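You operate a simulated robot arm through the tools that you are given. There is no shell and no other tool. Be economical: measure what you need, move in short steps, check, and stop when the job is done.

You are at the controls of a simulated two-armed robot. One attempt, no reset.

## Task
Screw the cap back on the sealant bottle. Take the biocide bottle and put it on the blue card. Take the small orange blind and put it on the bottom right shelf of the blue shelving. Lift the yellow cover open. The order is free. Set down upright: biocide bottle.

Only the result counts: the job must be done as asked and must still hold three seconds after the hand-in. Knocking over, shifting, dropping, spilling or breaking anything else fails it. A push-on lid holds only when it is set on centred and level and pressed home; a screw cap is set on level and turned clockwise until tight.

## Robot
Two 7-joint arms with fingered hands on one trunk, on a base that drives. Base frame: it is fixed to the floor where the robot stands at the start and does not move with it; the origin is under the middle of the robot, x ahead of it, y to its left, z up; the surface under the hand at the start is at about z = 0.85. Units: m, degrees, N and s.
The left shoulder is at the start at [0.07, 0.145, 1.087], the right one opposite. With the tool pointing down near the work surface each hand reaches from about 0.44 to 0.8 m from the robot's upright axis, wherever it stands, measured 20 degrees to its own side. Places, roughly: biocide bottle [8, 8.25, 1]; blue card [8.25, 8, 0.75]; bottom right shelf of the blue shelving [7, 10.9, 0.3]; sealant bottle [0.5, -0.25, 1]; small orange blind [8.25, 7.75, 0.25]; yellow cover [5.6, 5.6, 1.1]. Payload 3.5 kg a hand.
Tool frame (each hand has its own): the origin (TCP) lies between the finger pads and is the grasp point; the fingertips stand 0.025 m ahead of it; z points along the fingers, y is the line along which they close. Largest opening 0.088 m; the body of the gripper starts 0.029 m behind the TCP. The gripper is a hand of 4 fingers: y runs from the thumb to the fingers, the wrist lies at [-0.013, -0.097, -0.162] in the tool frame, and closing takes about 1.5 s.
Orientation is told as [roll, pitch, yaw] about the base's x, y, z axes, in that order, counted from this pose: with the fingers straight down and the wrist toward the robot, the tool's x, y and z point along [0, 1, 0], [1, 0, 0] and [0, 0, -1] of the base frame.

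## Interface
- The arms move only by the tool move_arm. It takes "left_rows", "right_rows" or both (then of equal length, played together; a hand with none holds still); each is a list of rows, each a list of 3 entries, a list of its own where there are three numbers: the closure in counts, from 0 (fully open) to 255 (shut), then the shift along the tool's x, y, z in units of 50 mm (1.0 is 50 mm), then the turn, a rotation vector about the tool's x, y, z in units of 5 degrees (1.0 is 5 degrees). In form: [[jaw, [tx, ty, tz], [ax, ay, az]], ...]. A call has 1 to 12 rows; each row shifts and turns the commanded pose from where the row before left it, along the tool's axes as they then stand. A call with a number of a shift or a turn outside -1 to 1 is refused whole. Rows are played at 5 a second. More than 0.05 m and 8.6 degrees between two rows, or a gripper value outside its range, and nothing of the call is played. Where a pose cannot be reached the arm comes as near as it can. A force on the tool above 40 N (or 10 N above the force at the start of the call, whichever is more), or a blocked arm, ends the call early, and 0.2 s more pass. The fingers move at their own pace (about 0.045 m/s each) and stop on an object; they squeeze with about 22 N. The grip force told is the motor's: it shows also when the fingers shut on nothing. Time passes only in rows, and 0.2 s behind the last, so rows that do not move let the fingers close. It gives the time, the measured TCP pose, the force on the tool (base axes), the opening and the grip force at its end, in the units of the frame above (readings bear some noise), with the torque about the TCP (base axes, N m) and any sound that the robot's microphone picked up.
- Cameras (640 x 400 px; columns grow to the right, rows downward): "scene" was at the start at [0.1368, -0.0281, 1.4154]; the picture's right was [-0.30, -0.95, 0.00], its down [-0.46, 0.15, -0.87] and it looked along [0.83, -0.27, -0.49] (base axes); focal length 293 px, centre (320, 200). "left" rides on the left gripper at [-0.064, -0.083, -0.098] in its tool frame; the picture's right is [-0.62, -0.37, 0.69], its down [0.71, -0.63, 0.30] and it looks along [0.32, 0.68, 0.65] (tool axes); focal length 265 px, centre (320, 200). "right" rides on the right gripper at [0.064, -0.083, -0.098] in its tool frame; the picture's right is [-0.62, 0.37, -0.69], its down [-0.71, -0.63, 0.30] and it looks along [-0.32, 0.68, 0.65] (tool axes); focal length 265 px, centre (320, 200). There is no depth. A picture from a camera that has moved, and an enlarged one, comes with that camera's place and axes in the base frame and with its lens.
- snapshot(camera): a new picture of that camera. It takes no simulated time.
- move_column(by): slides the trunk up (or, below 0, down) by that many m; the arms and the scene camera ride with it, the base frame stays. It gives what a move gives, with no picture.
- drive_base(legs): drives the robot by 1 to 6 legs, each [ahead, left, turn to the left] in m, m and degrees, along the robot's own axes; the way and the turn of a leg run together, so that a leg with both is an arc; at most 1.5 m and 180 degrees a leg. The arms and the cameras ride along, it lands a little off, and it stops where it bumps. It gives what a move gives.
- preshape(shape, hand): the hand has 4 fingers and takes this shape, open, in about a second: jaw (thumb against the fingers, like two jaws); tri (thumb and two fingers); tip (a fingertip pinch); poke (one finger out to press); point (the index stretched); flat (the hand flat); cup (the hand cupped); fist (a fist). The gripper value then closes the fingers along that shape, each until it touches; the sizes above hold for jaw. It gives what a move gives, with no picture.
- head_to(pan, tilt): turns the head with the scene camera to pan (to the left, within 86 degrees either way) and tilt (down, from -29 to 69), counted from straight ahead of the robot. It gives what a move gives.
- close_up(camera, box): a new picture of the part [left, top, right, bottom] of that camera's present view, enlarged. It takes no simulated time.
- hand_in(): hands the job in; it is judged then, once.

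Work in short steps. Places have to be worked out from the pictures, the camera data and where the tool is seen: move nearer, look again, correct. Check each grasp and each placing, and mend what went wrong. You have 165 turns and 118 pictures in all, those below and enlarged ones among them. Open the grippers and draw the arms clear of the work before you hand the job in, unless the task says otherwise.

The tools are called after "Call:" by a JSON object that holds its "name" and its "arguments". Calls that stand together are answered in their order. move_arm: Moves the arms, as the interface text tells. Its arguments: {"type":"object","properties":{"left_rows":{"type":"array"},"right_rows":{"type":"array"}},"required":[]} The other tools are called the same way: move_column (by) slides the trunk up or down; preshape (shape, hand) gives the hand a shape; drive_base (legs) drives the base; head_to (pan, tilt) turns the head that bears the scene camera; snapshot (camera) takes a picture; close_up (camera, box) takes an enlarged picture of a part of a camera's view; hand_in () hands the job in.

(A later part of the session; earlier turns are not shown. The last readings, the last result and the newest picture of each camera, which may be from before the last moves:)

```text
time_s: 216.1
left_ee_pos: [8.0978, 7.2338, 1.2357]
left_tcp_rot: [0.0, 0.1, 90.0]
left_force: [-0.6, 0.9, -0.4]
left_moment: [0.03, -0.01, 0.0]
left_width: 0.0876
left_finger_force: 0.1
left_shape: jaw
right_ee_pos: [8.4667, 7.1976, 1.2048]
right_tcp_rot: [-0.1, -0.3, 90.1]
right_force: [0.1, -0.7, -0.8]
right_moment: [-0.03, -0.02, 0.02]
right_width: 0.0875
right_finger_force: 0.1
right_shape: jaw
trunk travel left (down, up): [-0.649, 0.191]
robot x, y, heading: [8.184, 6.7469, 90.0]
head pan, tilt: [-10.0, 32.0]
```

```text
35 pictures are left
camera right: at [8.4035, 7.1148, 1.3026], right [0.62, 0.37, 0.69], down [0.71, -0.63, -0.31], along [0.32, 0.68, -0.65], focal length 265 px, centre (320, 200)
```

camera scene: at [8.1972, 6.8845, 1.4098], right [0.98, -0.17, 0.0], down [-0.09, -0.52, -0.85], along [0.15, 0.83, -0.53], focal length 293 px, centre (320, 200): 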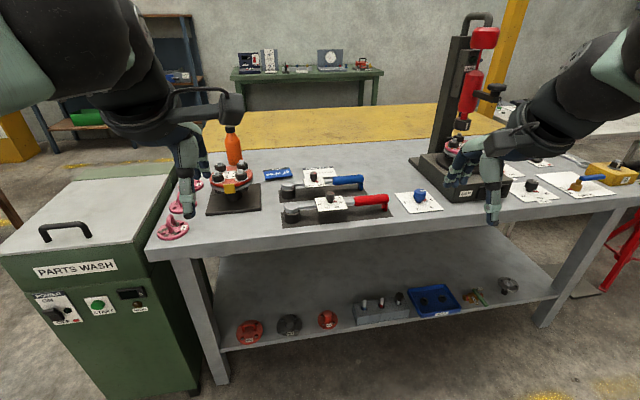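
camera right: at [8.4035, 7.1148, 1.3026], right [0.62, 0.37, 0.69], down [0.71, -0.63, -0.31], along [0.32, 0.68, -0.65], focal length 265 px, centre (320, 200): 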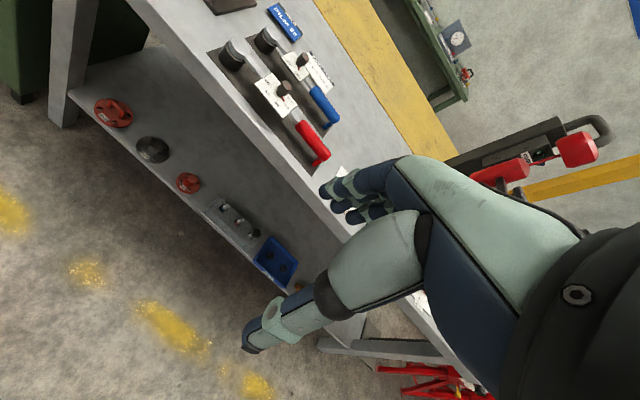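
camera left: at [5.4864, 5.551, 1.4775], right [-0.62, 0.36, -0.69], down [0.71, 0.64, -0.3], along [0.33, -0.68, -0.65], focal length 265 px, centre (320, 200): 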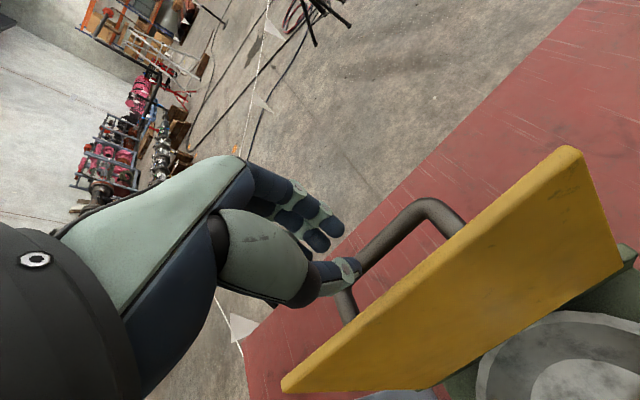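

Blind triangulated at ≈[8.368, 7.657, 0.31]. Lower the trunk in two steps.

Call:
{"name": "move_column", "arguments": {"by": -0.38}}

Call:
{"name": "move_column", "arguments": {"by": -0.24}}

Call:
{"name": "head_to", "arguments": {"pan": -14, "tilt": 28}}

Call:
{"name": "snapshot", "arguments": {"camera": "scene"}}

Call:
{"name": "snapshot", "arguments": {"camera": "right"}}

```text
time_s: 219.8
left_ee_pos: [8.0963, 7.2342, 0.8555]
left_tcp_rot: [0.0, 0.0, 90.0]
left_force: [0.5, -0.2, 1.2]
left_moment: [-0.01, 0.01, 0.04]
left_width: 0.0876
left_finger_force: 0.2
left_shape: jaw
right_ee_pos: [8.4674, 7.1978, 0.8241]
right_tcp_rot: [-0.1, -0.1, 90.1]
right_force: [0.6, -0.1, -0.8]
right_moment: [0.01, -0.01, 0.0]
right_width: 0.0878
right_finger_force: 0.0
right_shape: jaw
trunk travel left (down, up): [-0.269, 0.571]
robot x, y, heading: [8.1821, 6.7472, 89.8]
head pan, tilt: [-10.0, 32.0]
```

```text
time_s: 222.3
left_ee_pos: [8.0957, 7.2344, 0.6164]
left_tcp_rot: [0.0, 0.1, 90.1]
left_force: [0.1, -0.2, 0.7]
left_moment: [-0.03, 0.01, -0.02]
left_width: 0.0877
left_finger_force: 0.0
left_shape: jaw
right_ee_pos: [8.4673, 7.1971, 0.584]
right_tcp_rot: [0.0, -0.2, 90.1]
right_force: [-0.1, -0.1, -0.1]
right_moment: [-0.03, 0.01, 0.01]
right_width: 0.0878
right_finger_force: 0.0
right_shape: jaw
trunk travel left (down, up): [-0.029, 0.811]
robot x, y, heading: [8.1826, 6.7476, 89.8]
head pan, tilt: [-10.0, 32.0]
```

```text
time_s: 222.9
left_ee_pos: [8.0956, 7.2334, 0.6152]
left_tcp_rot: [0.0, 0.0, 90.0]
left_force: [0.1, 0.5, -0.6]
left_moment: [-0.03, 0.0, -0.02]
left_width: 0.0879
left_finger_force: 0.0
left_shape: jaw
right_ee_pos: [8.4671, 7.1971, 0.5842]
right_tcp_rot: [-0.1, -0.2, 90.1]
right_force: [-0.3, -0.2, 0.1]
right_moment: [0.0, 0.01, 0.02]
right_width: 0.0876
right_finger_force: 0.0
right_shape: jaw
trunk travel left (down, up): [-0.029, 0.811]
robot x, y, heading: [8.1828, 6.7451, 90.0]
head pan, tilt: [-14.0, 28.0]
```

```text
34 pictures are left
camera scene: at [8.2029, 6.8847, 0.7962], right [0.97, -0.24, 0.0], down [-0.11, -0.46, -0.88], along [0.21, 0.86, -0.47], focal length 293 px, centre (320, 200)
```

scene: 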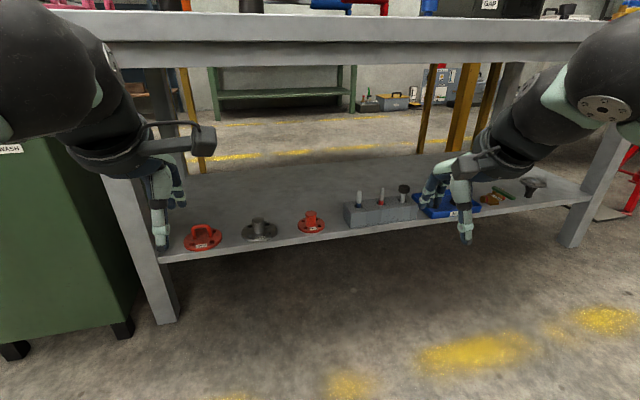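

```text
33 pictures are left
camera right: at [8.4027, 7.1146, 0.6828], right [0.62, 0.37, 0.69], down [0.71, -0.63, -0.31], along [0.32, 0.68, -0.65], focal length 265 px, centre (320, 200)
```

right: 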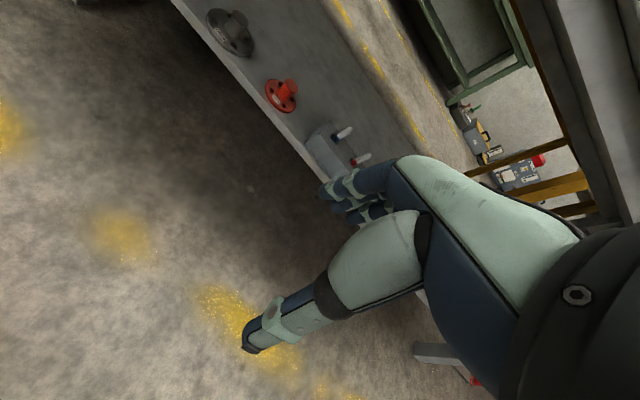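

Call:
{"name": "close_up", "arguments": {"camera": "scene", "box": [280, 195, 350, 245]}}

Call:
{"name": "close_up", "arguments": {"camera": "right", "box": [240, 60, 340, 140]}}

```text
8.00 times, centred on (315, 220) of scene
camera zoom: at [8.2029, 6.8847, 0.7962], right [0.97, -0.24, 0.0], down [-0.11, -0.46, -0.88], along [0.21, 0.86, -0.47], focal length 2345 px, centre (360, 40)
```

zoom: 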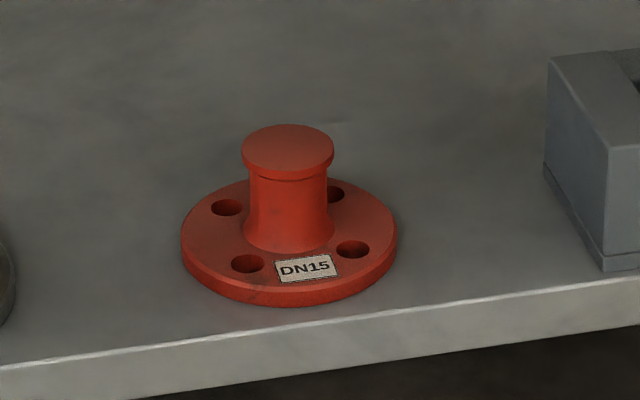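

```text
5.00 times, centred on (290, 100) of right
camera zoom: at [8.4027, 7.1146, 0.6828], right [0.62, 0.37, 0.69], down [0.71, -0.63, -0.31], along [0.32, 0.68, -0.65], focal length 1327 px, centre (470, 700)
```

zoom: 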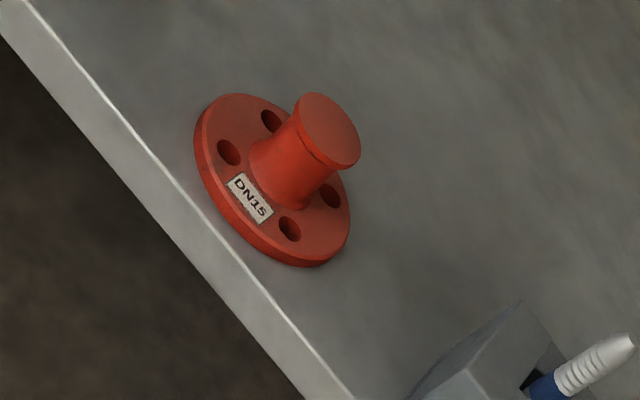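

The small orange "DN15" blind: knob top at [8.371, 7.695, 0.307]. The bench underside is ~0.75, so lower both hands first, then drive in under it.

Call:
{"name": "move_arm", "arguments": {"left_rows": [[0, [0, 0, 0.8], [0, 0, 0]], [0, [0, 0, 0.8], [0, 0, 0]], [0, [0, 0, 0.8], [0, 0, 0]], [0, [0, 0, 0.8], [0, 0, 0]], [0, [0, 0, 0.8], [0, 0, 0]]], "right_rows": [[0, [0.38, 0, 0.7], [0, 0, 0]], [0, [0.38, 0, 0.7], [0, 0, 0]], [0, [0.38, 0, 0.7], [0, 0, 0]], [0, [0.38, 0, 0.7], [0, 0, 0]], [0, [0.38, 0, 0.7], [0, 0, 0]]]}}

Call:
{"name": "snapshot", "arguments": {"camera": "scene"}}

```text
time_s: 224.1
left_ee_pos: [8.096, 7.2341, 0.4145]
left_tcp_rot: [-0.1, 0.0, 90.2]
left_force: [0.1, 0.2, 0.8]
left_moment: [-0.03, 0.0, 0.0]
left_width: 0.0878
left_finger_force: 0.0
left_shape: jaw
right_ee_pos: [8.3728, 7.1974, 0.4089]
right_tcp_rot: [0.2, -0.1, 90.1]
right_force: [-0.4, -0.3, -0.1]
right_moment: [0.0, -0.02, -0.02]
right_width: 0.0875
right_finger_force: 0.0
right_shape: jaw
trunk travel left (down, up): [-0.029, 0.811]
robot x, y, heading: [8.1788, 6.7437, 90.0]
head pan, tilt: [-14.0, 28.0]
```

```text
30 pictures are left
camera scene: at [8.2029, 6.8846, 0.7962], right [0.97, -0.24, 0.0], down [-0.11, -0.46, -0.88], along [0.21, 0.86, -0.47], focal length 293 px, centre (320, 200)
```

scene: 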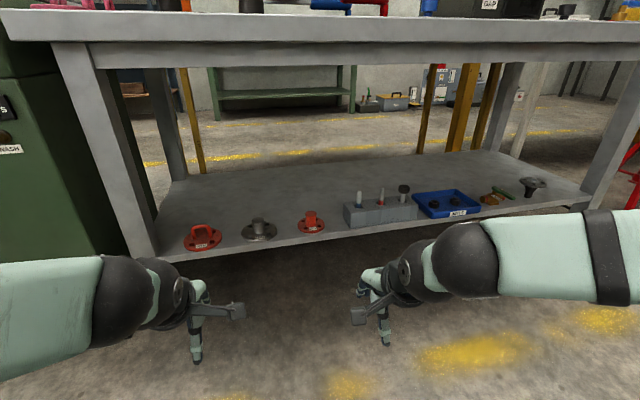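

Elbows are out to the sides; I drive only 0.25 m so the left arm stays outside, then reach with the right.

Call:
{"name": "drive_base", "arguments": {"legs": [[0.25, 0, 0]]}}

Call:
{"name": "move_arm", "arguments": {"right_rows": [[0, [0, 0.6, 0], [0, 0, 0]], [0, [0, 0.8, 0], [0, 0, 0]], [0, [0, 0.8, 0], [0, 0, 0]], [0, [0, 0.8, 0], [0, 0, 0]], [0, [0, 0.8, 0], [0, 0, 0]], [0, [0, 0.8, 0], [0, 0, 0]], [0, [0, 0, 0], [0, 0, 0]]]}}

Call:
{"name": "snapshot", "arguments": {"camera": "right"}}

```text
time_s: 226.0
left_ee_pos: [8.0932, 7.4879, 0.4143]
left_tcp_rot: [0.1, 0.0, 90.2]
left_force: [-0.3, -1.0, 0.0]
left_moment: [0.01, 0.0, 0.01]
left_width: 0.0875
left_finger_force: 0.0
left_shape: jaw
right_ee_pos: [8.3696, 7.4532, 0.4102]
right_tcp_rot: [0.1, -0.1, 90.4]
right_force: [0.0, -0.2, 0.0]
right_moment: [0.01, -0.01, -0.01]
right_width: 0.0877
right_finger_force: 0.0
right_shape: jaw
trunk travel left (down, up): [-0.029, 0.811]
robot x, y, heading: [8.1765, 7.0038, 90.5]
head pan, tilt: [-14.0, 28.0]
```

```text
time_s: 227.6
left_ee_pos: [8.0934, 7.4886, 0.4138]
left_tcp_rot: [-0.1, -0.1, 90.4]
left_force: [-1.0, -0.5, 0.1]
left_moment: [-0.01, -0.01, -0.02]
left_width: 0.0877
left_finger_force: 0.1
left_shape: jaw
right_ee_pos: [8.3681, 7.6866, 0.4062]
right_tcp_rot: [0.0, 0.0, 90.4]
right_force: [-0.1, 0.7, 0.0]
right_moment: [-0.01, -0.01, 0.01]
right_width: 0.0879
right_finger_force: 0.1
right_shape: jaw
trunk travel left (down, up): [-0.029, 0.811]
robot x, y, heading: [8.1784, 7.0008, 90.1]
head pan, tilt: [-14.0, 28.0]
```

```text
29 pictures are left
camera right: at [8.3033, 7.6024, 0.5062], right [0.62, 0.37, 0.69], down [0.72, -0.62, -0.3], along [0.32, 0.69, -0.65], focal length 265 px, centre (320, 200)
```

right: 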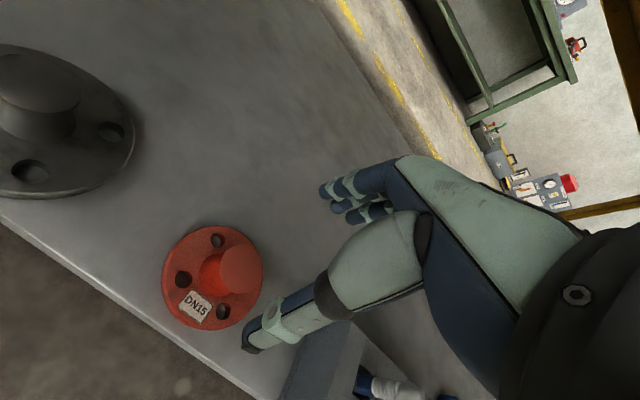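

Knob confirmed at [8.372, 7.692]. Descend to z≈0.292 and close.

Call:
{"name": "move_arm", "arguments": {"right_rows": [[0, [-0.06, 0.12, 0.6], [0, 0, 0]], [0, [0, 0, 0.7], [0, 0, 0]], [0, [0, 0, 0.6], [0, 0, 0]], [0, [0, 0, 0.38], [0, 0, 0]], [255, [0, 0, 0], [0, 0, 0]], [255, [0, 0, 0], [0, 0, 0]], [255, [0, 0, 0], [0, 0, 0]], [255, [0, 0, 0], [0, 0, 0]], [255, [0, 0, 0], [0, 0, 0]], [255, [0, 0, 0], [0, 0, 0]], [255, [0, 0, 0], [0, 0, 0]]]}}

Call:
{"name": "snapshot", "arguments": {"camera": "right"}}

```text
time_s: 230.0
left_ee_pos: [8.0929, 7.487, 0.4144]
left_tcp_rot: [0.0, -0.1, 90.3]
left_force: [0.1, -0.9, -0.1]
left_moment: [-0.02, -0.04, 0.03]
left_width: 0.0876
left_finger_force: 0.1
left_shape: jaw
right_ee_pos: [8.3693, 7.6917, 0.296]
right_tcp_rot: [0.0, -0.2, 90.4]
right_force: [-1.0, 1.9, 4.0]
right_moment: [0.16, 0.09, -0.02]
right_width: 0.0293
right_finger_force: 22.4
right_shape: jaw
trunk travel left (down, up): [-0.029, 0.811]
robot x, y, heading: [8.1812, 7.0012, 90.3]
head pan, tilt: [-14.0, 28.0]
```

```text
28 pictures are left
camera right: at [8.3059, 7.6081, 0.3945], right [0.62, 0.37, 0.69], down [0.72, -0.62, -0.31], along [0.32, 0.69, -0.65], focal length 265 px, centre (320, 200)
```

right: 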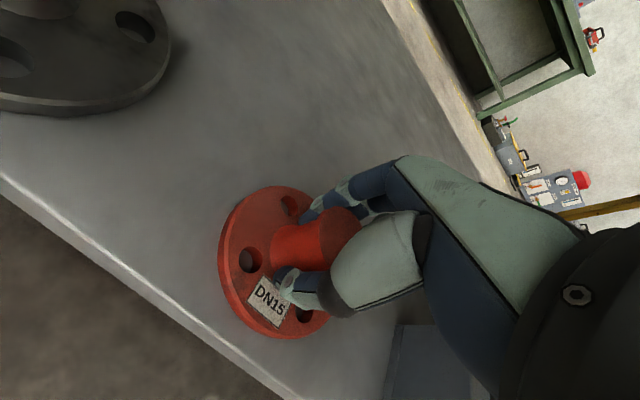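

The stem is gripped. Lift ~8 cm, then draw straight back out from the shelf.

Call:
{"name": "move_arm", "arguments": {"right_rows": [[255, [0, 0, -0.3], [0, 0, 0]], [255, [0, 0, -0.6], [0, 0, 0]], [255, [0, 0, -0.6], [0, 0, 0]], [255, [0, 0, -0.4], [0, 0, 0]], [255, [0, -0.6, 0], [0, 0, 0]], [255, [0, -0.8, 0], [0, 0, 0]], [255, [0, -0.8, 0], [0, 0, 0]], [255, [0, -0.8, 0], [0, 0, 0]], [255, [0, -0.8, 0], [0, 0, 0]], [255, [0, 0, 0], [0, 0, 0]]]}}

Call:
{"name": "snapshot", "arguments": {"camera": "right"}}

```text
time_s: 232.2
left_ee_pos: [8.0937, 7.4878, 0.4148]
left_tcp_rot: [-0.1, 0.0, 90.4]
left_force: [-0.4, 0.0, -0.3]
left_moment: [0.01, -0.02, 0.0]
left_width: 0.0876
left_finger_force: 0.1
left_shape: jaw
right_ee_pos: [8.3704, 7.5003, 0.3888]
right_tcp_rot: [-0.1, -0.1, 90.3]
right_force: [-0.4, 0.0, -4.3]
right_moment: [0.01, 0.01, 0.0]
right_width: 0.0278
right_finger_force: 22.1
right_shape: jaw
trunk travel left (down, up): [-0.029, 0.811]
robot x, y, heading: [8.1802, 7.0014, 90.4]
head pan, tilt: [-14.0, 28.0]
```

```text
27 pictures are left
camera right: at [8.306, 7.4166, 0.4883], right [0.62, 0.37, 0.69], down [0.72, -0.63, -0.31], along [0.32, 0.69, -0.65], focal length 265 px, centre (320, 200)
```

right: 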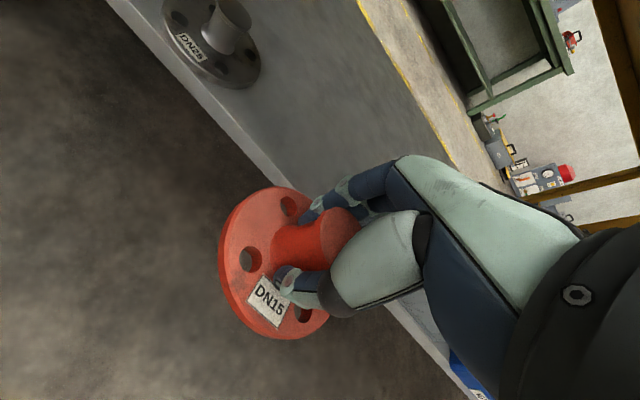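

Held firmly (≈4 N). Back off, raise the trunk and restore the compact arm posture.

Call:
{"name": "drive_base", "arguments": {"legs": [[-0.4, 0, 0]]}}

Call:
{"name": "move_column", "arguments": {"by": 0.38}}

Call:
{"name": "move_column", "arguments": {"by": 0.24}}

Call:
{"name": "move_arm", "arguments": {"left_rows": [[0, [0, 0, -0.8], [0, 0, 0]], [0, [0, 0, -0.8], [0, 0, 0]], [0, [0, 0, -0.8], [0, 0, 0]], [0, [0, 0, -0.8], [0, 0, 0]]], "right_rows": [[255, [-0.3, 0, -0.8], [0, 0, 0]], [255, [-0.3, 0, -0.8], [0, 0, 0]], [255, [-0.3, 0, -0.8], [0, 0, 0]], [255, [-0.3, 0, -0.8], [0, 0, 0]]]}}

Call:
{"name": "drive_base", "arguments": {"legs": [[0, 1.2, 0]]}}

Call:
{"name": "head_to", "arguments": {"pan": 0, "tilt": 20}}

Call:
{"name": "snapshot", "arguments": {"camera": "scene"}}

```text
time_s: 234.7
left_ee_pos: [8.0947, 7.0872, 0.4155]
left_tcp_rot: [0.0, -0.1, 90.4]
left_force: [0.0, 0.4, 0.0]
left_moment: [-0.02, 0.01, 0.04]
left_width: 0.0876
left_finger_force: 0.2
left_shape: jaw
right_ee_pos: [8.3714, 7.1002, 0.3894]
right_tcp_rot: [0.0, 0.1, 90.5]
right_force: [-0.2, -0.6, -5.1]
right_moment: [0.01, 0.0, -0.01]
right_width: 0.0281
right_finger_force: 22.4
right_shape: jaw
trunk travel left (down, up): [-0.029, 0.811]
robot x, y, heading: [8.1826, 6.5994, 90.4]
head pan, tilt: [-14.0, 28.0]
```

```text
time_s: 238.3
left_ee_pos: [8.0948, 7.0877, 0.7943]
left_tcp_rot: [0.0, 0.0, 90.5]
left_force: [0.1, -0.5, -0.5]
left_moment: [0.03, 0.01, -0.03]
left_width: 0.0877
left_finger_force: 0.1
left_shape: jaw
right_ee_pos: [8.3727, 7.1001, 0.7684]
right_tcp_rot: [0.0, 0.0, 90.5]
right_force: [0.5, -0.6, -4.6]
right_moment: [0.01, 0.03, 0.03]
right_width: 0.0279
right_finger_force: 22.6
right_shape: jaw
trunk travel left (down, up): [-0.409, 0.431]
robot x, y, heading: [8.1812, 6.5991, 90.4]
head pan, tilt: [-14.0, 28.0]
```

```text
time_s: 240.8
left_ee_pos: [8.095, 7.0864, 1.0331]
left_tcp_rot: [-0.1, 0.0, 90.5]
left_force: [0.0, 0.0, 0.5]
left_moment: [0.0, 0.0, 0.02]
left_width: 0.0878
left_finger_force: 0.1
left_shape: jaw
right_ee_pos: [8.3719, 7.0998, 1.0092]
right_tcp_rot: [0.0, 0.0, 90.5]
right_force: [-0.3, -0.1, -4.7]
right_moment: [-0.04, 0.0, -0.02]
right_width: 0.0281
right_finger_force: 21.8
right_shape: jaw
trunk travel left (down, up): [-0.649, 0.191]
robot x, y, heading: [8.1825, 6.5992, 90.5]
head pan, tilt: [-14.0, 28.0]
```

```text
time_s: 241.8
left_ee_pos: [8.0959, 7.0864, 1.195]
left_tcp_rot: [0.0, 0.0, 90.4]
left_force: [-0.1, 0.0, -0.5]
left_moment: [0.05, 0.04, -0.01]
left_width: 0.0878
left_finger_force: 0.1
left_shape: jaw
right_ee_pos: [8.4315, 7.0979, 1.1688]
right_tcp_rot: [-0.1, 0.0, 90.6]
right_force: [0.4, -0.8, -4.8]
right_moment: [0.02, 0.01, -0.03]
right_width: 0.0278
right_finger_force: 22.3
right_shape: jaw
trunk travel left (down, up): [-0.649, 0.191]
robot x, y, heading: [8.1855, 6.6008, 90.4]
head pan, tilt: [-14.0, 28.0]
```

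```text
time_s: 247.9
left_ee_pos: [6.9041, 7.0783, 1.1928]
left_tcp_rot: [0.0, -0.1, 90.5]
left_force: [0.5, 0.4, 0.3]
left_moment: [0.02, -0.01, 0.02]
left_width: 0.0876
left_finger_force: 0.2
left_shape: jaw
right_ee_pos: [7.2404, 7.0914, 1.169]
right_tcp_rot: [0.1, 0.0, 90.5]
right_force: [0.2, -0.3, -4.3]
right_moment: [-0.03, 0.04, 0.04]
right_width: 0.0276
right_finger_force: 22.3
right_shape: jaw
trunk travel left (down, up): [-0.649, 0.191]
robot x, y, heading: [6.9889, 6.5894, 90.6]
head pan, tilt: [-14.0, 28.0]
```

```text
time_s: 248.6
left_ee_pos: [6.903, 7.0793, 1.1935]
left_tcp_rot: [0.0, 0.0, 90.5]
left_force: [0.0, -0.6, 0.3]
left_moment: [0.01, 0.03, 0.0]
left_width: 0.0874
left_finger_force: 0.1
left_shape: jaw
right_ee_pos: [7.2396, 7.0896, 1.1682]
right_tcp_rot: [-0.1, 0.0, 90.5]
right_force: [0.5, -0.4, -4.3]
right_moment: [-0.01, -0.02, 0.0]
right_width: 0.0279
right_finger_force: 21.9
right_shape: jaw
trunk travel left (down, up): [-0.649, 0.191]
robot x, y, heading: [6.9927, 6.5916, 90.3]
head pan, tilt: [0.0, 20.0]
```

```text
26 pictures are left
camera scene: at [6.9898, 6.7334, 1.4289], right [1.0, 0.01, 0.0], down [0.0, -0.34, -0.94], along [-0.01, 0.94, -0.34], focal length 293 px, centre (320, 200)
```

scene: 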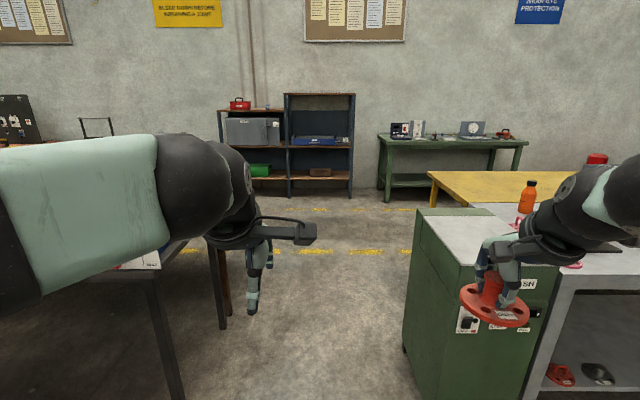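

The blue shelving is straight ahead (bottom right shelf with a brown box). The corridor is clear; drive north to y≈9.6.

Call:
{"name": "drive_base", "arguments": {"legs": [[1.0, 0.03, 0], [1.0, 0, 0], [1.0, 0, -0.3], [0, -0.13, 0]]}}

Call:
{"name": "head_to", "arguments": {"pan": 0, "tilt": 35}}

Call:
{"name": "snapshot", "arguments": {"camera": "scene"}}

```text
time_s: 264.2
left_ee_pos: [7.0655, 10.0605, 1.1943]
left_tcp_rot: [0.0, 0.0, 88.0]
left_force: [0.1, 0.3, -0.6]
left_moment: [0.0, 0.0, -0.01]
left_width: 0.0879
left_finger_force: 0.0
left_shape: jaw
right_ee_pos: [7.401, 10.056, 1.1698]
right_tcp_rot: [-0.1, 0.0, 88.0]
right_force: [-0.3, -0.8, -5.4]
right_moment: [0.02, 0.01, 0.0]
right_width: 0.028
right_finger_force: 22.2
right_shape: jaw
trunk travel left (down, up): [-0.649, 0.191]
robot x, y, heading: [7.1324, 9.5687, 88.0]
head pan, tilt: [0.0, 20.0]
```

```text
time_s: 265.0
left_ee_pos: [7.0672, 10.0584, 1.1939]
left_tcp_rot: [0.0, 0.0, 88.1]
left_force: [0.4, -0.5, 0.4]
left_moment: [-0.02, 0.02, -0.01]
left_width: 0.0877
left_finger_force: 0.0
left_shape: jaw
right_ee_pos: [7.4049, 10.0558, 1.1691]
right_tcp_rot: [0.0, 0.0, 88.0]
right_force: [-0.2, 0.3, -4.6]
right_moment: [0.0, 0.04, -0.03]
right_width: 0.0277
right_finger_force: 21.9
right_shape: jaw
trunk travel left (down, up): [-0.649, 0.191]
robot x, y, heading: [7.1318, 9.5686, 88.1]
head pan, tilt: [0.0, 35.0]
```

```text
25 pictures are left
camera scene: at [7.1391, 9.705, 1.4052], right [1.0, -0.04, 0.0], down [-0.02, -0.57, -0.82], along [0.03, 0.82, -0.57], focal length 293 px, centre (320, 200)
```

scene: 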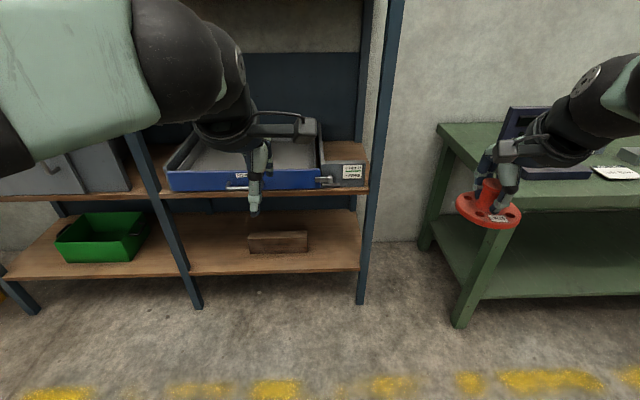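

Free spot on the bottom right shelf: x≈7.265, y≈10.85 (shelf z≈0.27), right of the brown block. Align, lower the trunk and the right hand.

Call:
{"name": "drive_base", "arguments": {"legs": [[0, 0.05, 1.9]]}}

Call:
{"name": "move_column", "arguments": {"by": -0.38}}

Call:
{"name": "move_column", "arguments": {"by": -0.24}}

Call:
{"name": "move_arm", "arguments": {"right_rows": [[255, [0.4, 0, 0.65], [0, 0, 0]], [255, [0.4, 0, 0.65], [0, 0, 0]], [255, [0.4, 0, 0.65], [0, 0, 0]], [255, [0.4, 0, 0.65], [0, 0, 0]], [255, [0, 0, 0], [0, 0, 0]]]}}

Call:
{"name": "snapshot", "arguments": {"camera": "scene"}}

```text
time_s: 265.9
left_ee_pos: [7.0096, 10.0581, 1.1937]
left_tcp_rot: [0.3, 0.0, 89.8]
left_force: [-0.2, 0.0, -0.7]
left_moment: [-0.01, -0.01, 0.01]
left_width: 0.0878
left_finger_force: 0.1
left_shape: jaw
right_ee_pos: [7.3446, 10.0648, 1.1673]
right_tcp_rot: [0.3, 0.0, 89.8]
right_force: [1.0, -0.5, -4.3]
right_moment: [-0.01, 0.04, -0.01]
right_width: 0.0277
right_finger_force: 21.5
right_shape: jaw
trunk travel left (down, up): [-0.649, 0.191]
robot x, y, heading: [7.0851, 9.5646, 89.6]
head pan, tilt: [0.0, 35.0]
```

```text
time_s: 269.6
left_ee_pos: [7.0022, 10.0572, 0.8127]
left_tcp_rot: [0.0, 0.0, 89.8]
left_force: [0.2, -0.4, 0.5]
left_moment: [-0.04, 0.02, 0.02]
left_width: 0.0877
left_finger_force: 0.1
left_shape: jaw
right_ee_pos: [7.3393, 10.0642, 0.7882]
right_tcp_rot: [0.0, 0.1, 89.9]
right_force: [0.2, 0.8, -4.7]
right_moment: [0.0, 0.01, -0.01]
right_width: 0.0278
right_finger_force: 22.0
right_shape: jaw
trunk travel left (down, up): [-0.269, 0.571]
robot x, y, heading: [7.0833, 9.5656, 89.7]
head pan, tilt: [0.0, 35.0]
```

```text
time_s: 272.1
left_ee_pos: [7.0042, 10.0574, 0.5732]
left_tcp_rot: [0.0, 0.1, 89.8]
left_force: [0.1, 0.7, 0.0]
left_moment: [0.01, -0.03, 0.01]
left_width: 0.0876
left_finger_force: 0.0
left_shape: jaw
right_ee_pos: [7.3379, 10.064, 0.5493]
right_tcp_rot: [0.0, 0.0, 89.8]
right_force: [0.9, -0.1, -4.3]
right_moment: [0.0, 0.07, 0.02]
right_width: 0.0277
right_finger_force: 22.0
right_shape: jaw
trunk travel left (down, up): [-0.029, 0.811]
robot x, y, heading: [7.0859, 9.5653, 89.8]
head pan, tilt: [0.0, 35.0]
```

```text
time_s: 273.3
left_ee_pos: [7.0024, 10.058, 0.5739]
left_tcp_rot: [-0.1, 0.0, 89.7]
left_force: [-0.1, 0.0, -0.6]
left_moment: [0.02, 0.02, 0.03]
left_width: 0.0875
left_finger_force: 0.1
left_shape: jaw
right_ee_pos: [7.259, 10.0651, 0.4183]
right_tcp_rot: [0.0, -0.1, 89.7]
right_force: [1.0, 0.1, -5.5]
right_moment: [0.02, -0.01, 0.0]
right_width: 0.0277
right_finger_force: 22.4
right_shape: jaw
trunk travel left (down, up): [-0.029, 0.811]
robot x, y, heading: [7.082, 9.5662, 89.9]
head pan, tilt: [0.0, 35.0]
```

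```text
24 pictures are left
camera scene: at [7.0849, 9.7056, 0.7851], right [1.0, 0.0, 0.0], down [0.0, -0.57, -0.82], along [0.0, 0.82, -0.57], focal length 293 px, centre (320, 200)
```

scene: 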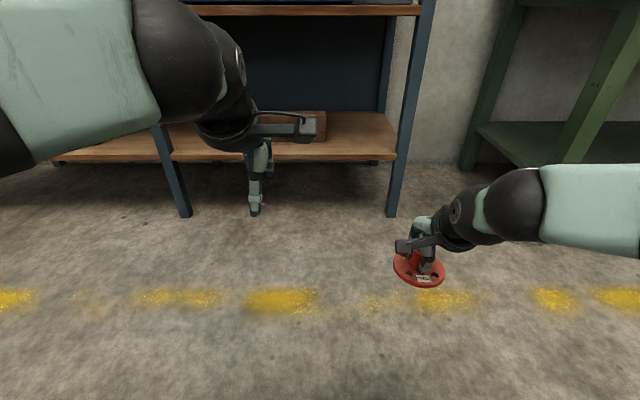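

Shelf top ≈0.29. Drive forward 0.5 m, then reach in with the right hand.

Call:
{"name": "drive_base", "arguments": {"legs": [[0.5, 0, 0]]}}

Call:
{"name": "move_arm", "arguments": {"right_rows": [[255, [0, 0.6, 0], [0, 0, 0]], [255, [0, 0.8, 0], [0, 0, 0]], [255, [0, 0.8, 0], [0, 0, 0]], [255, [0, 0.8, 0], [0, 0, 0]], [255, [0, 0.8, 0], [0, 0, 0]], [255, [0, 0.8, 0], [0, 0, 0]], [255, [0, 0.8, 0], [0, 0, 0]], [255, [0, 0, 0], [0, 0, 0]]]}}

Call:
{"name": "snapshot", "arguments": {"camera": "scene"}}

Call:
{"name": "snapshot", "arguments": {"camera": "right"}}

```text
time_s: 276.2
left_ee_pos: [7.0027, 10.5685, 0.5745]
left_tcp_rot: [0.0, 0.0, 89.9]
left_force: [-0.2, 0.0, -0.5]
left_moment: [-0.01, 0.01, 0.02]
left_width: 0.0876
left_finger_force: 0.1
left_shape: jaw
right_ee_pos: [7.2594, 10.5784, 0.4184]
right_tcp_rot: [0.0, 0.2, 89.9]
right_force: [-0.1, 0.6, -4.6]
right_moment: [-0.03, 0.02, 0.03]
right_width: 0.0275
right_finger_force: 21.2
right_shape: jaw
trunk travel left (down, up): [-0.029, 0.811]
robot x, y, heading: [7.0838, 10.0769, 89.6]
head pan, tilt: [0.0, 35.0]
```

```text
time_s: 278.1
left_ee_pos: [7.0033, 10.5687, 0.5724]
left_tcp_rot: [0.0, 0.1, 90.0]
left_force: [0.0, 0.2, 1.1]
left_moment: [-0.01, 0.02, 0.01]
left_width: 0.0876
left_finger_force: 0.0
left_shape: jaw
right_ee_pos: [7.259, 10.8253, 0.4141]
right_tcp_rot: [0.1, 0.4, 90.0]
right_force: [-0.4, 0.9, -6.6]
right_moment: [-0.03, 0.03, 0.03]
right_width: 0.0268
right_finger_force: 22.5
right_shape: jaw
right hand out of reach, approached as far as the arm can: row 7
trunk travel left (down, up): [-0.029, 0.811]
robot x, y, heading: [7.0854, 10.0811, 90.1]
head pan, tilt: [0.0, 35.0]
```

```text
23 pictures are left
camera scene: at [7.0858, 10.2176, 0.7849], right [1.0, 0.0, 0.0], down [0.0, -0.57, -0.82], along [0.0, 0.82, -0.57], focal length 293 px, centre (320, 200)
```

scene: 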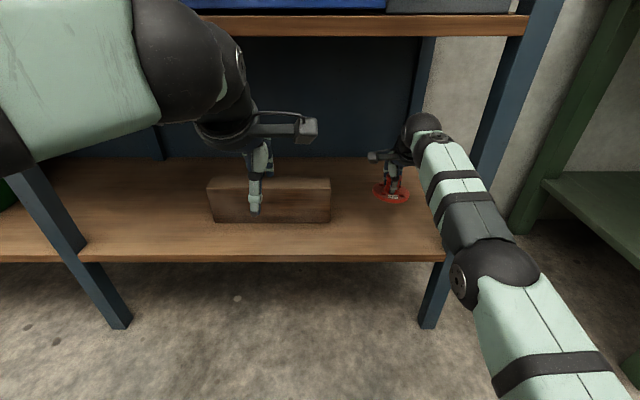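

```text
22 pictures are left
camera right: at [7.1939, 10.7435, 0.5138], right [0.62, 0.37, 0.69], down [0.71, -0.63, -0.3], along [0.32, 0.68, -0.66], focal length 265 px, centre (320, 200)
```

right: 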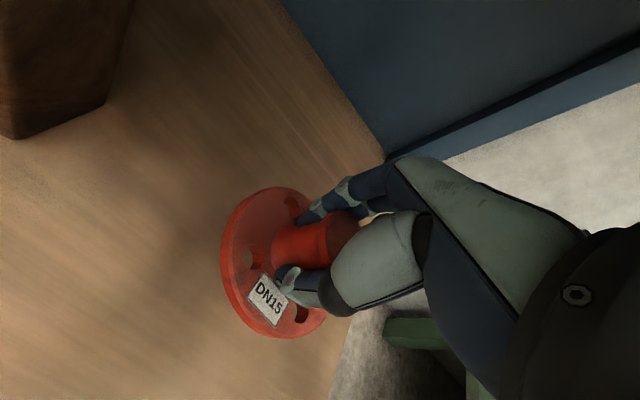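

The blind hangs over the free spot. Lower it slowly until contact.

Call:
{"name": "move_arm", "arguments": {"right_rows": [[255, [0, 0, 0.35], [0, 0, 0]], [255, [0, 0, 0.35], [0, 0, 0]], [255, [0, 0, 0.3], [0, 0, 0]], [255, [0, 0, 0.15], [0, 0, 0]], [255, [0, 0, 0.1], [0, 0, 0]], [255, [0, 0, 0], [0, 0, 0]]]}}

Call:
{"name": "close_up", "arguments": {"camera": "scene", "box": [340, 130, 440, 230]}}

```text
time_s: 279.4
left_ee_pos: [7.0019, 10.5681, 0.5743]
left_tcp_rot: [0.0, 0.0, 89.9]
left_force: [-0.1, 0.7, -0.7]
left_moment: [-0.02, -0.01, -0.02]
left_width: 0.0875
left_finger_force: 0.1
left_shape: jaw
right_ee_pos: [7.259, 10.8262, 0.3538]
right_tcp_rot: [0.0, 0.1, 89.9]
right_force: [-0.7, 0.1, -5.2]
right_moment: [-0.01, 0.02, -0.01]
right_width: 0.027
right_finger_force: 22.2
right_shape: jaw
trunk travel left (down, up): [-0.029, 0.811]
robot x, y, heading: [7.0864, 10.0765, 89.8]
head pan, tilt: [0.0, 35.0]
```

```text
4.00 times, centred on (390, 180) of scene
camera zoom: at [7.0858, 10.2173, 0.7851], right [1.0, 0.0, 0.0], down [0.0, -0.57, -0.82], along [0.0, 0.82, -0.57], focal length 1172 px, centre (40, 280)
```

zoom: 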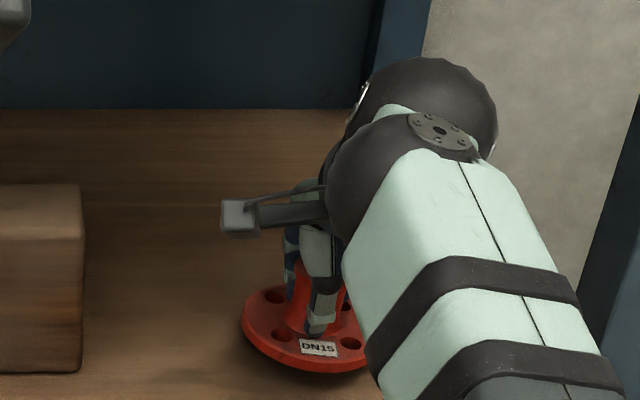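

Still hanging (−5 N), shadow close. Lower in 2–3 mm steps.

Call:
{"name": "move_arm", "arguments": {"right_rows": [[255, [0, 0, 0.06], [0, 0, 0]], [255, [0, 0, 0.06], [0, 0, 0]], [255, [0, 0, 0.06], [0, 0, 0]], [255, [0, 0, 0], [0, 0, 0]]]}}

```text
time_s: 280.4
left_ee_pos: [7.0023, 10.5686, 0.5722]
left_tcp_rot: [0.1, -0.1, 89.9]
left_force: [0.8, 0.8, 0.3]
left_moment: [-0.01, 0.0, -0.01]
left_width: 0.0875
left_finger_force: 0.1
left_shape: jaw
right_ee_pos: [7.26, 10.825, 0.3441]
right_tcp_rot: [0.0, 0.2, 89.9]
right_force: [0.3, -0.4, -4.6]
right_moment: [0.02, -0.01, 0.03]
right_width: 0.027
right_finger_force: 21.7
right_shape: jaw
trunk travel left (down, up): [-0.029, 0.811]
robot x, y, heading: [7.0885, 10.0789, 89.7]
head pan, tilt: [0.0, 35.0]
```

Not yet in contact; continue.

Call:
{"name": "move_arm", "arguments": {"right_rows": [[255, [0, 0, 0.06], [0, 0, 0]], [255, [0, 0, 0.06], [0, 0, 0]], [255, [0, 0, 0.04], [0, 0, 0]], [255, [0, 0, 0], [0, 0, 0]]]}}

```text
time_s: 281.4
left_ee_pos: [7.0039, 10.5677, 0.5737]
left_tcp_rot: [0.0, 0.0, 89.9]
left_force: [1.1, 0.5, 0.7]
left_moment: [-0.04, 0.0, 0.0]
left_width: 0.0877
left_finger_force: 0.0
left_shape: jaw
right_ee_pos: [7.2596, 10.8274, 0.3375]
right_tcp_rot: [0.0, -0.1, 89.9]
right_force: [-0.7, 0.8, -1.7]
right_moment: [0.11, 0.03, 0.0]
right_width: 0.0272
right_finger_force: 22.3
right_shape: jaw
trunk travel left (down, up): [-0.029, 0.811]
robot x, y, heading: [7.0851, 10.0789, 89.7]
head pan, tilt: [0.0, 35.0]
```

Contact (load dropped). Down a last 2 mm and open, then rise.

Call:
{"name": "move_arm", "arguments": {"right_rows": [[255, [0, 0, 0.04], [0, 0, 0]], [200, [0, 0, 0], [0, 0, 0]], [100, [0, 0, 0], [0, 0, 0]], [0, [0, 0, 0], [0, 0, 0]], [0, [0, 0, 0], [0, 0, 0]], [0, [0, 0, 0], [0, 0, 0]], [0, [0, 0, 0], [0, 0, 0]], [0, [0, 0, 0], [0, 0, 0]], [0, [0, 0, -0.3], [0, 0, 0]], [0, [0, 0, -0.6], [0, 0, 0]], [0, [0, 0, -0.6], [0, 0, 0]]]}}

Call:
{"name": "snapshot", "arguments": {"camera": "right"}}

```text
time_s: 283.9
left_ee_pos: [7.0032, 10.5682, 0.5736]
left_tcp_rot: [0.0, 0.0, 89.9]
left_force: [0.3, 0.0, -0.3]
left_moment: [0.01, -0.02, 0.0]
left_width: 0.0878
left_finger_force: 0.0
left_shape: jaw
right_ee_pos: [7.2594, 10.8252, 0.4109]
right_tcp_rot: [0.0, 0.2, 89.8]
right_force: [-0.6, 0.8, -0.2]
right_moment: [0.0, 0.03, -0.01]
right_width: 0.0877
right_finger_force: 0.1
right_shape: jaw
trunk travel left (down, up): [-0.029, 0.811]
robot x, y, heading: [7.0853, 10.0785, 90.2]
head pan, tilt: [0.0, 35.0]
```

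```text
20 pictures are left
camera right: at [7.1947, 10.7433, 0.5093], right [0.62, 0.37, 0.69], down [0.71, -0.63, -0.3], along [0.33, 0.68, -0.66], focal length 265 px, centre (320, 200)
```

right: 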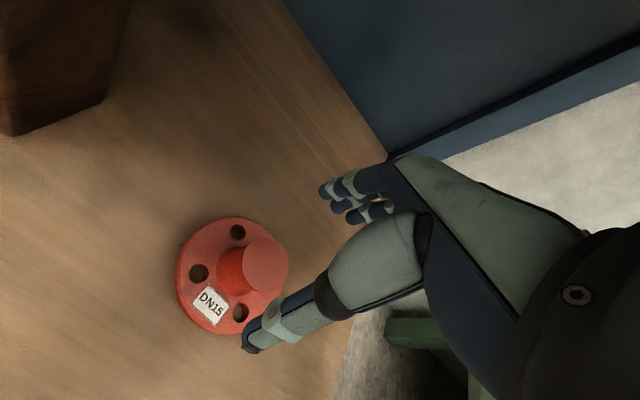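

The blind stands on the shelf. Withdraw the hand, back off, raise the trunk and go to the west end of the bench.

Call:
{"name": "move_arm", "arguments": {"right_rows": [[0, [0, -0.6, -0.1], [0, 0, 0]], [0, [0, -0.8, 0], [0, 0, 0]], [0, [0, -0.8, 0], [0, 0, 0]], [0, [0, -0.8, 0], [0, 0, 0]], [0, [0, -0.8, 0], [0, 0, 0]], [0, [0, -0.8, 0], [0, 0, 0]], [0, [-0.3, -0.3, -0.3], [0, 0, 0]]]}}

Call:
{"name": "drive_base", "arguments": {"legs": [[-0.55, 0, 0]]}}

Call:
{"name": "snapshot", "arguments": {"camera": "scene"}}

Call:
{"name": "move_column", "arguments": {"by": 0.38}}

Call:
{"name": "move_column", "arguments": {"by": 0.34}}

Call:
{"name": "drive_base", "arguments": {"legs": [[0, 0, -90], [0, -1.08, 0]]}}

Call:
{"name": "head_to", "arguments": {"pan": -15, "tilt": 40}}

Call:
{"name": "snapshot", "arguments": {"camera": "scene"}}

```text
time_s: 285.4
left_ee_pos: [7.0023, 10.5685, 0.5727]
left_tcp_rot: [0.0, 0.0, 89.9]
left_force: [0.9, -0.2, -0.6]
left_moment: [-0.02, 0.0, 0.03]
left_width: 0.0877
left_finger_force: 0.1
left_shape: jaw
right_ee_pos: [7.2744, 10.5787, 0.4307]
right_tcp_rot: [0.0, 0.0, 90.0]
right_force: [0.3, -0.1, 0.8]
right_moment: [0.01, 0.04, 0.0]
right_width: 0.0878
right_finger_force: 0.0
right_shape: jaw
trunk travel left (down, up): [-0.029, 0.811]
robot x, y, heading: [7.0877, 10.0767, 89.7]
head pan, tilt: [0.0, 35.0]
```

```text
time_s: 288.6
left_ee_pos: [7.0031, 10.0255, 0.5741]
left_tcp_rot: [0.1, 0.0, 89.7]
left_force: [0.3, -0.6, -0.2]
left_moment: [0.01, -0.01, -0.04]
left_width: 0.0876
left_finger_force: 0.0
left_shape: jaw
right_ee_pos: [7.2752, 10.0362, 0.4306]
right_tcp_rot: [0.0, 0.1, 89.8]
right_force: [0.1, 0.7, -0.1]
right_moment: [-0.03, 0.01, -0.02]
right_width: 0.0878
right_finger_force: 0.2
right_shape: jaw
trunk travel left (down, up): [-0.029, 0.811]
robot x, y, heading: [7.0837, 9.5345, 90.2]
head pan, tilt: [0.0, 35.0]
```

```text
19 pictures are left
camera scene: at [7.0845, 9.6731, 0.7852], right [1.0, 0.0, 0.0], down [0.0, -0.57, -0.82], along [0.0, 0.82, -0.57], focal length 293 px, centre (320, 200)
```

scene: 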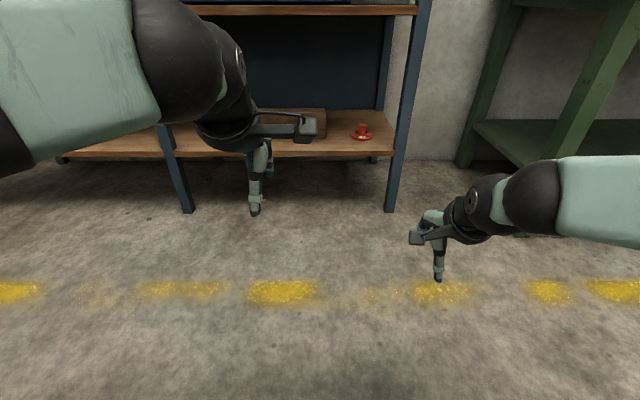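

```text
time_s: 292.3
left_ee_pos: [7.0033, 10.0254, 0.9535]
left_tcp_rot: [0.0, 0.1, 89.7]
left_force: [-0.1, 0.3, 0.3]
left_moment: [0.02, -0.04, 0.0]
left_width: 0.0873
left_finger_force: 0.0
left_shape: jaw
right_ee_pos: [7.2763, 10.0362, 0.8084]
right_tcp_rot: [0.0, 0.0, 89.7]
right_force: [-0.7, 0.5, 0.1]
right_moment: [-0.04, -0.02, 0.02]
right_width: 0.0876
right_finger_force: 0.1
right_shape: jaw
trunk travel left (down, up): [-0.409, 0.431]
robot x, y, heading: [7.0847, 9.5357, 89.9]
head pan, tilt: [0.0, 35.0]
```

```text
time_s: 295.6
left_ee_pos: [7.0019, 10.0256, 1.293]
left_tcp_rot: [0.1, 0.0, 89.7]
left_force: [-0.5, -0.4, 0.0]
left_moment: [-0.02, 0.03, 0.01]
left_width: 0.0878
left_finger_force: 0.1
left_shape: jaw
right_ee_pos: [7.2746, 10.0358, 1.1507]
right_tcp_rot: [0.1, 0.0, 89.7]
right_force: [0.4, -0.9, 0.0]
right_moment: [0.0, -0.01, 0.01]
right_width: 0.0876
right_finger_force: 0.0
right_shape: jaw
trunk travel left (down, up): [-0.749, 0.091]
robot x, y, heading: [7.0861, 9.5356, 89.7]
head pan, tilt: [0.0, 35.0]
```

```text
time_s: 305.0
left_ee_pos: [7.5582, 8.5362, 1.2946]
left_tcp_rot: [0.0, 0.0, -0.9]
left_force: [0.5, 0.2, 0.1]
left_moment: [0.01, -0.02, 0.0]
left_width: 0.0875
left_finger_force: 0.1
left_shape: jaw
right_ee_pos: [7.5668, 8.2634, 1.1507]
right_tcp_rot: [0.0, 0.0, -0.9]
right_force: [0.2, -0.8, -0.5]
right_moment: [0.01, 0.02, 0.01]
right_width: 0.0874
right_finger_force: 0.1
right_shape: jaw
trunk travel left (down, up): [-0.749, 0.091]
robot x, y, heading: [7.0707, 8.4631, -0.9]
head pan, tilt: [0.0, 35.0]
```

```text
time_s: 305.7
left_ee_pos: [7.5591, 8.5361, 1.2927]
left_tcp_rot: [0.0, 0.0, -0.8]
left_force: [0.4, 0.3, 0.3]
left_moment: [0.02, 0.03, -0.03]
left_width: 0.0877
left_finger_force: 0.2
left_shape: jaw
right_ee_pos: [7.5669, 8.2627, 1.1492]
right_tcp_rot: [-0.1, -0.1, -0.9]
right_force: [0.3, -0.1, -0.4]
right_moment: [-0.04, -0.01, 0.0]
right_width: 0.0878
right_finger_force: 0.1
right_shape: jaw
trunk travel left (down, up): [-0.749, 0.091]
robot x, y, heading: [7.0701, 8.4625, -0.9]
head pan, tilt: [-15.0, 40.0]
```

```text
18 pictures are left
camera scene: at [7.2006, 8.4347, 1.4977], right [-0.27, -0.96, 0.0], down [-0.62, 0.18, -0.77], along [0.74, -0.21, -0.64], focal length 293 px, centre (320, 200)
```

scene: 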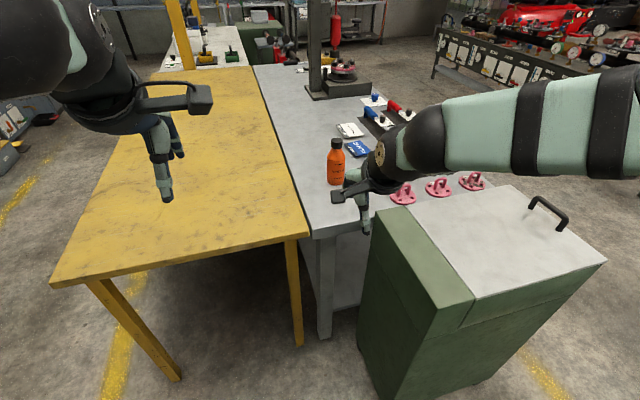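

The blind is placed; now the bottle is well within reach from here. Creep up to [7.56, 8.39] and turn 15° right.

Call:
{"name": "drive_base", "arguments": {"legs": [[0.3, -0.03, 0], [0.18, -0.03, 0], [0, 0, -14]]}}

Call:
{"name": "head_to", "arguments": {"pan": -12, "tilt": 45}}

Call:
{"name": "snapshot", "arguments": {"camera": "scene"}}

Call:
{"name": "snapshot", "arguments": {"camera": "right"}}

```text
time_s: 309.8
left_ee_pos: [8.0472, 8.3489, 1.2927]
left_tcp_rot: [-0.1, 0.0, -14.7]
left_force: [0.7, 0.1, 0.4]
left_moment: [-0.06, -0.03, -0.01]
left_width: 0.0877
left_finger_force: 0.0
left_shape: jaw
right_ee_pos: [7.9893, 8.0804, 1.1498]
right_tcp_rot: [0.0, 0.1, -14.6]
right_force: [-0.8, -0.3, 0.8]
right_moment: [0.04, 0.0, 0.0]
right_width: 0.0878
right_finger_force: 0.1
right_shape: jaw
trunk travel left (down, up): [-0.749, 0.091]
robot x, y, heading: [7.5511, 8.3941, -14.7]
head pan, tilt: [-15.0, 40.0]
```

```text
time_s: 310.4
left_ee_pos: [8.0456, 8.3487, 1.2938]
left_tcp_rot: [0.0, -0.1, -14.8]
left_force: [-0.3, 0.0, -0.7]
left_moment: [0.0, -0.03, 0.02]
left_width: 0.0877
left_finger_force: 0.1
left_shape: jaw
right_ee_pos: [7.9885, 8.0815, 1.1493]
right_tcp_rot: [0.0, 0.0, -14.6]
right_force: [-1.0, 0.2, -1.1]
right_moment: [-0.02, -0.01, 0.02]
right_width: 0.0874
right_finger_force: 0.0
right_shape: jaw
trunk travel left (down, up): [-0.749, 0.091]
robot x, y, heading: [7.5543, 8.3911, -15.0]
head pan, tilt: [-12.0, 45.0]
```

```text
17 pictures are left
camera scene: at [7.6732, 8.3415, 1.4904], right [-0.45, -0.89, 0.0], down [-0.63, 0.32, -0.71], along [0.63, -0.32, -0.71], focal length 293 px, centre (320, 200)
```

scene: 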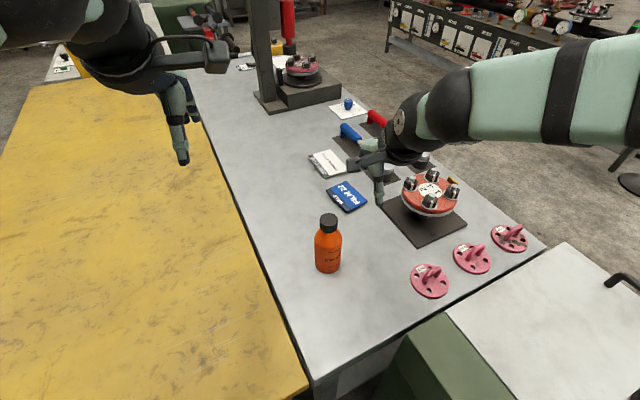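

```text
16 pictures are left
camera right: at [7.9238, 8.1649, 1.2489], right [0.2, -0.69, 0.69], down [-0.79, -0.53, -0.3], along [0.58, -0.49, -0.65], focal length 265 px, centre (320, 200)
```

right: 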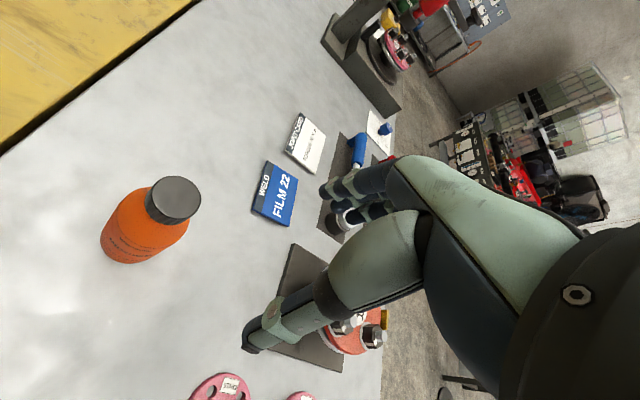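

Bottle axis ≈[8.034, 8.141], cap top 1.012; card centre ≈[8.217, 7.980]. Move over the bottle and lower to 5 cm above grasp.

Call:
{"name": "move_arm", "arguments": {"right_rows": [[0, [0.69, 0.29, 0], [0, 0, 0]], [0, [0.69, 0.29, 0], [0, 0, 0]], [0, [0, 0, 0.8], [0, 0, 0]], [0, [0, 0, 0.8], [0, 0, 0]], [0, [0, 0, 0], [0, 0, 0]]]}}

Call:
{"name": "snapshot", "arguments": {"camera": "right"}}

Call:
{"name": "close_up", "arguments": {"camera": "scene", "box": [260, 120, 400, 290]}}

```text
time_s: 311.6
left_ee_pos: [8.0438, 8.3481, 1.2938]
left_tcp_rot: [0.0, 0.0, -14.8]
left_force: [0.0, -0.3, 0.6]
left_moment: [0.02, 0.0, 0.01]
left_width: 0.0875
left_finger_force: 0.1
left_shape: jaw
right_ee_pos: [8.034, 8.1391, 1.0708]
right_tcp_rot: [0.0, 0.0, -14.6]
right_force: [-0.1, 0.9, 0.8]
right_moment: [0.01, 0.01, 0.01]
right_width: 0.0877
right_finger_force: 0.1
right_shape: jaw
trunk travel left (down, up): [-0.749, 0.091]
robot x, y, heading: [7.5523, 8.3914, -14.8]
head pan, tilt: [-12.0, 45.0]
```

```text
15 pictures are left
camera right: at [7.9682, 8.2241, 1.1691], right [0.2, -0.69, 0.69], down [-0.79, -0.53, -0.3], along [0.58, -0.49, -0.65], focal length 265 px, centre (320, 200)
```

right: 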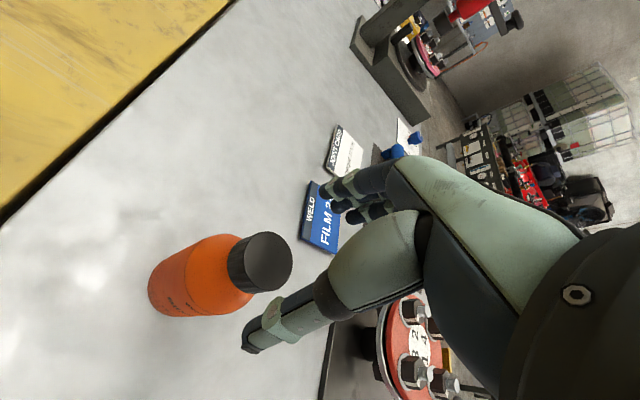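

```text
2.35 times, centred on (330, 205) of scene
camera zoom: at [7.6725, 8.3428, 1.4905], right [-0.45, -0.89, 0.0], down [-0.63, 0.32, -0.71], along [0.63, -0.32, -0.71], focal length 690 px, centre (296, 188)
```

zoom: 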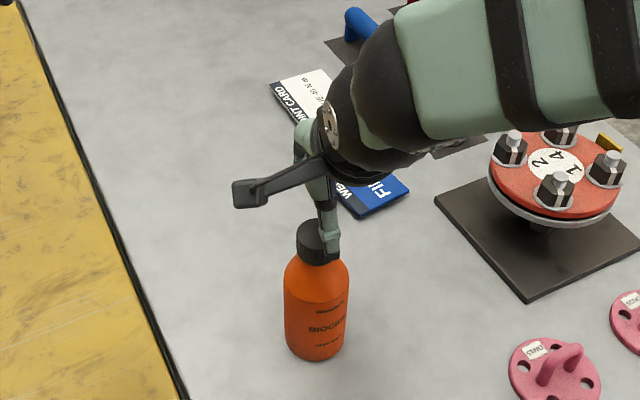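

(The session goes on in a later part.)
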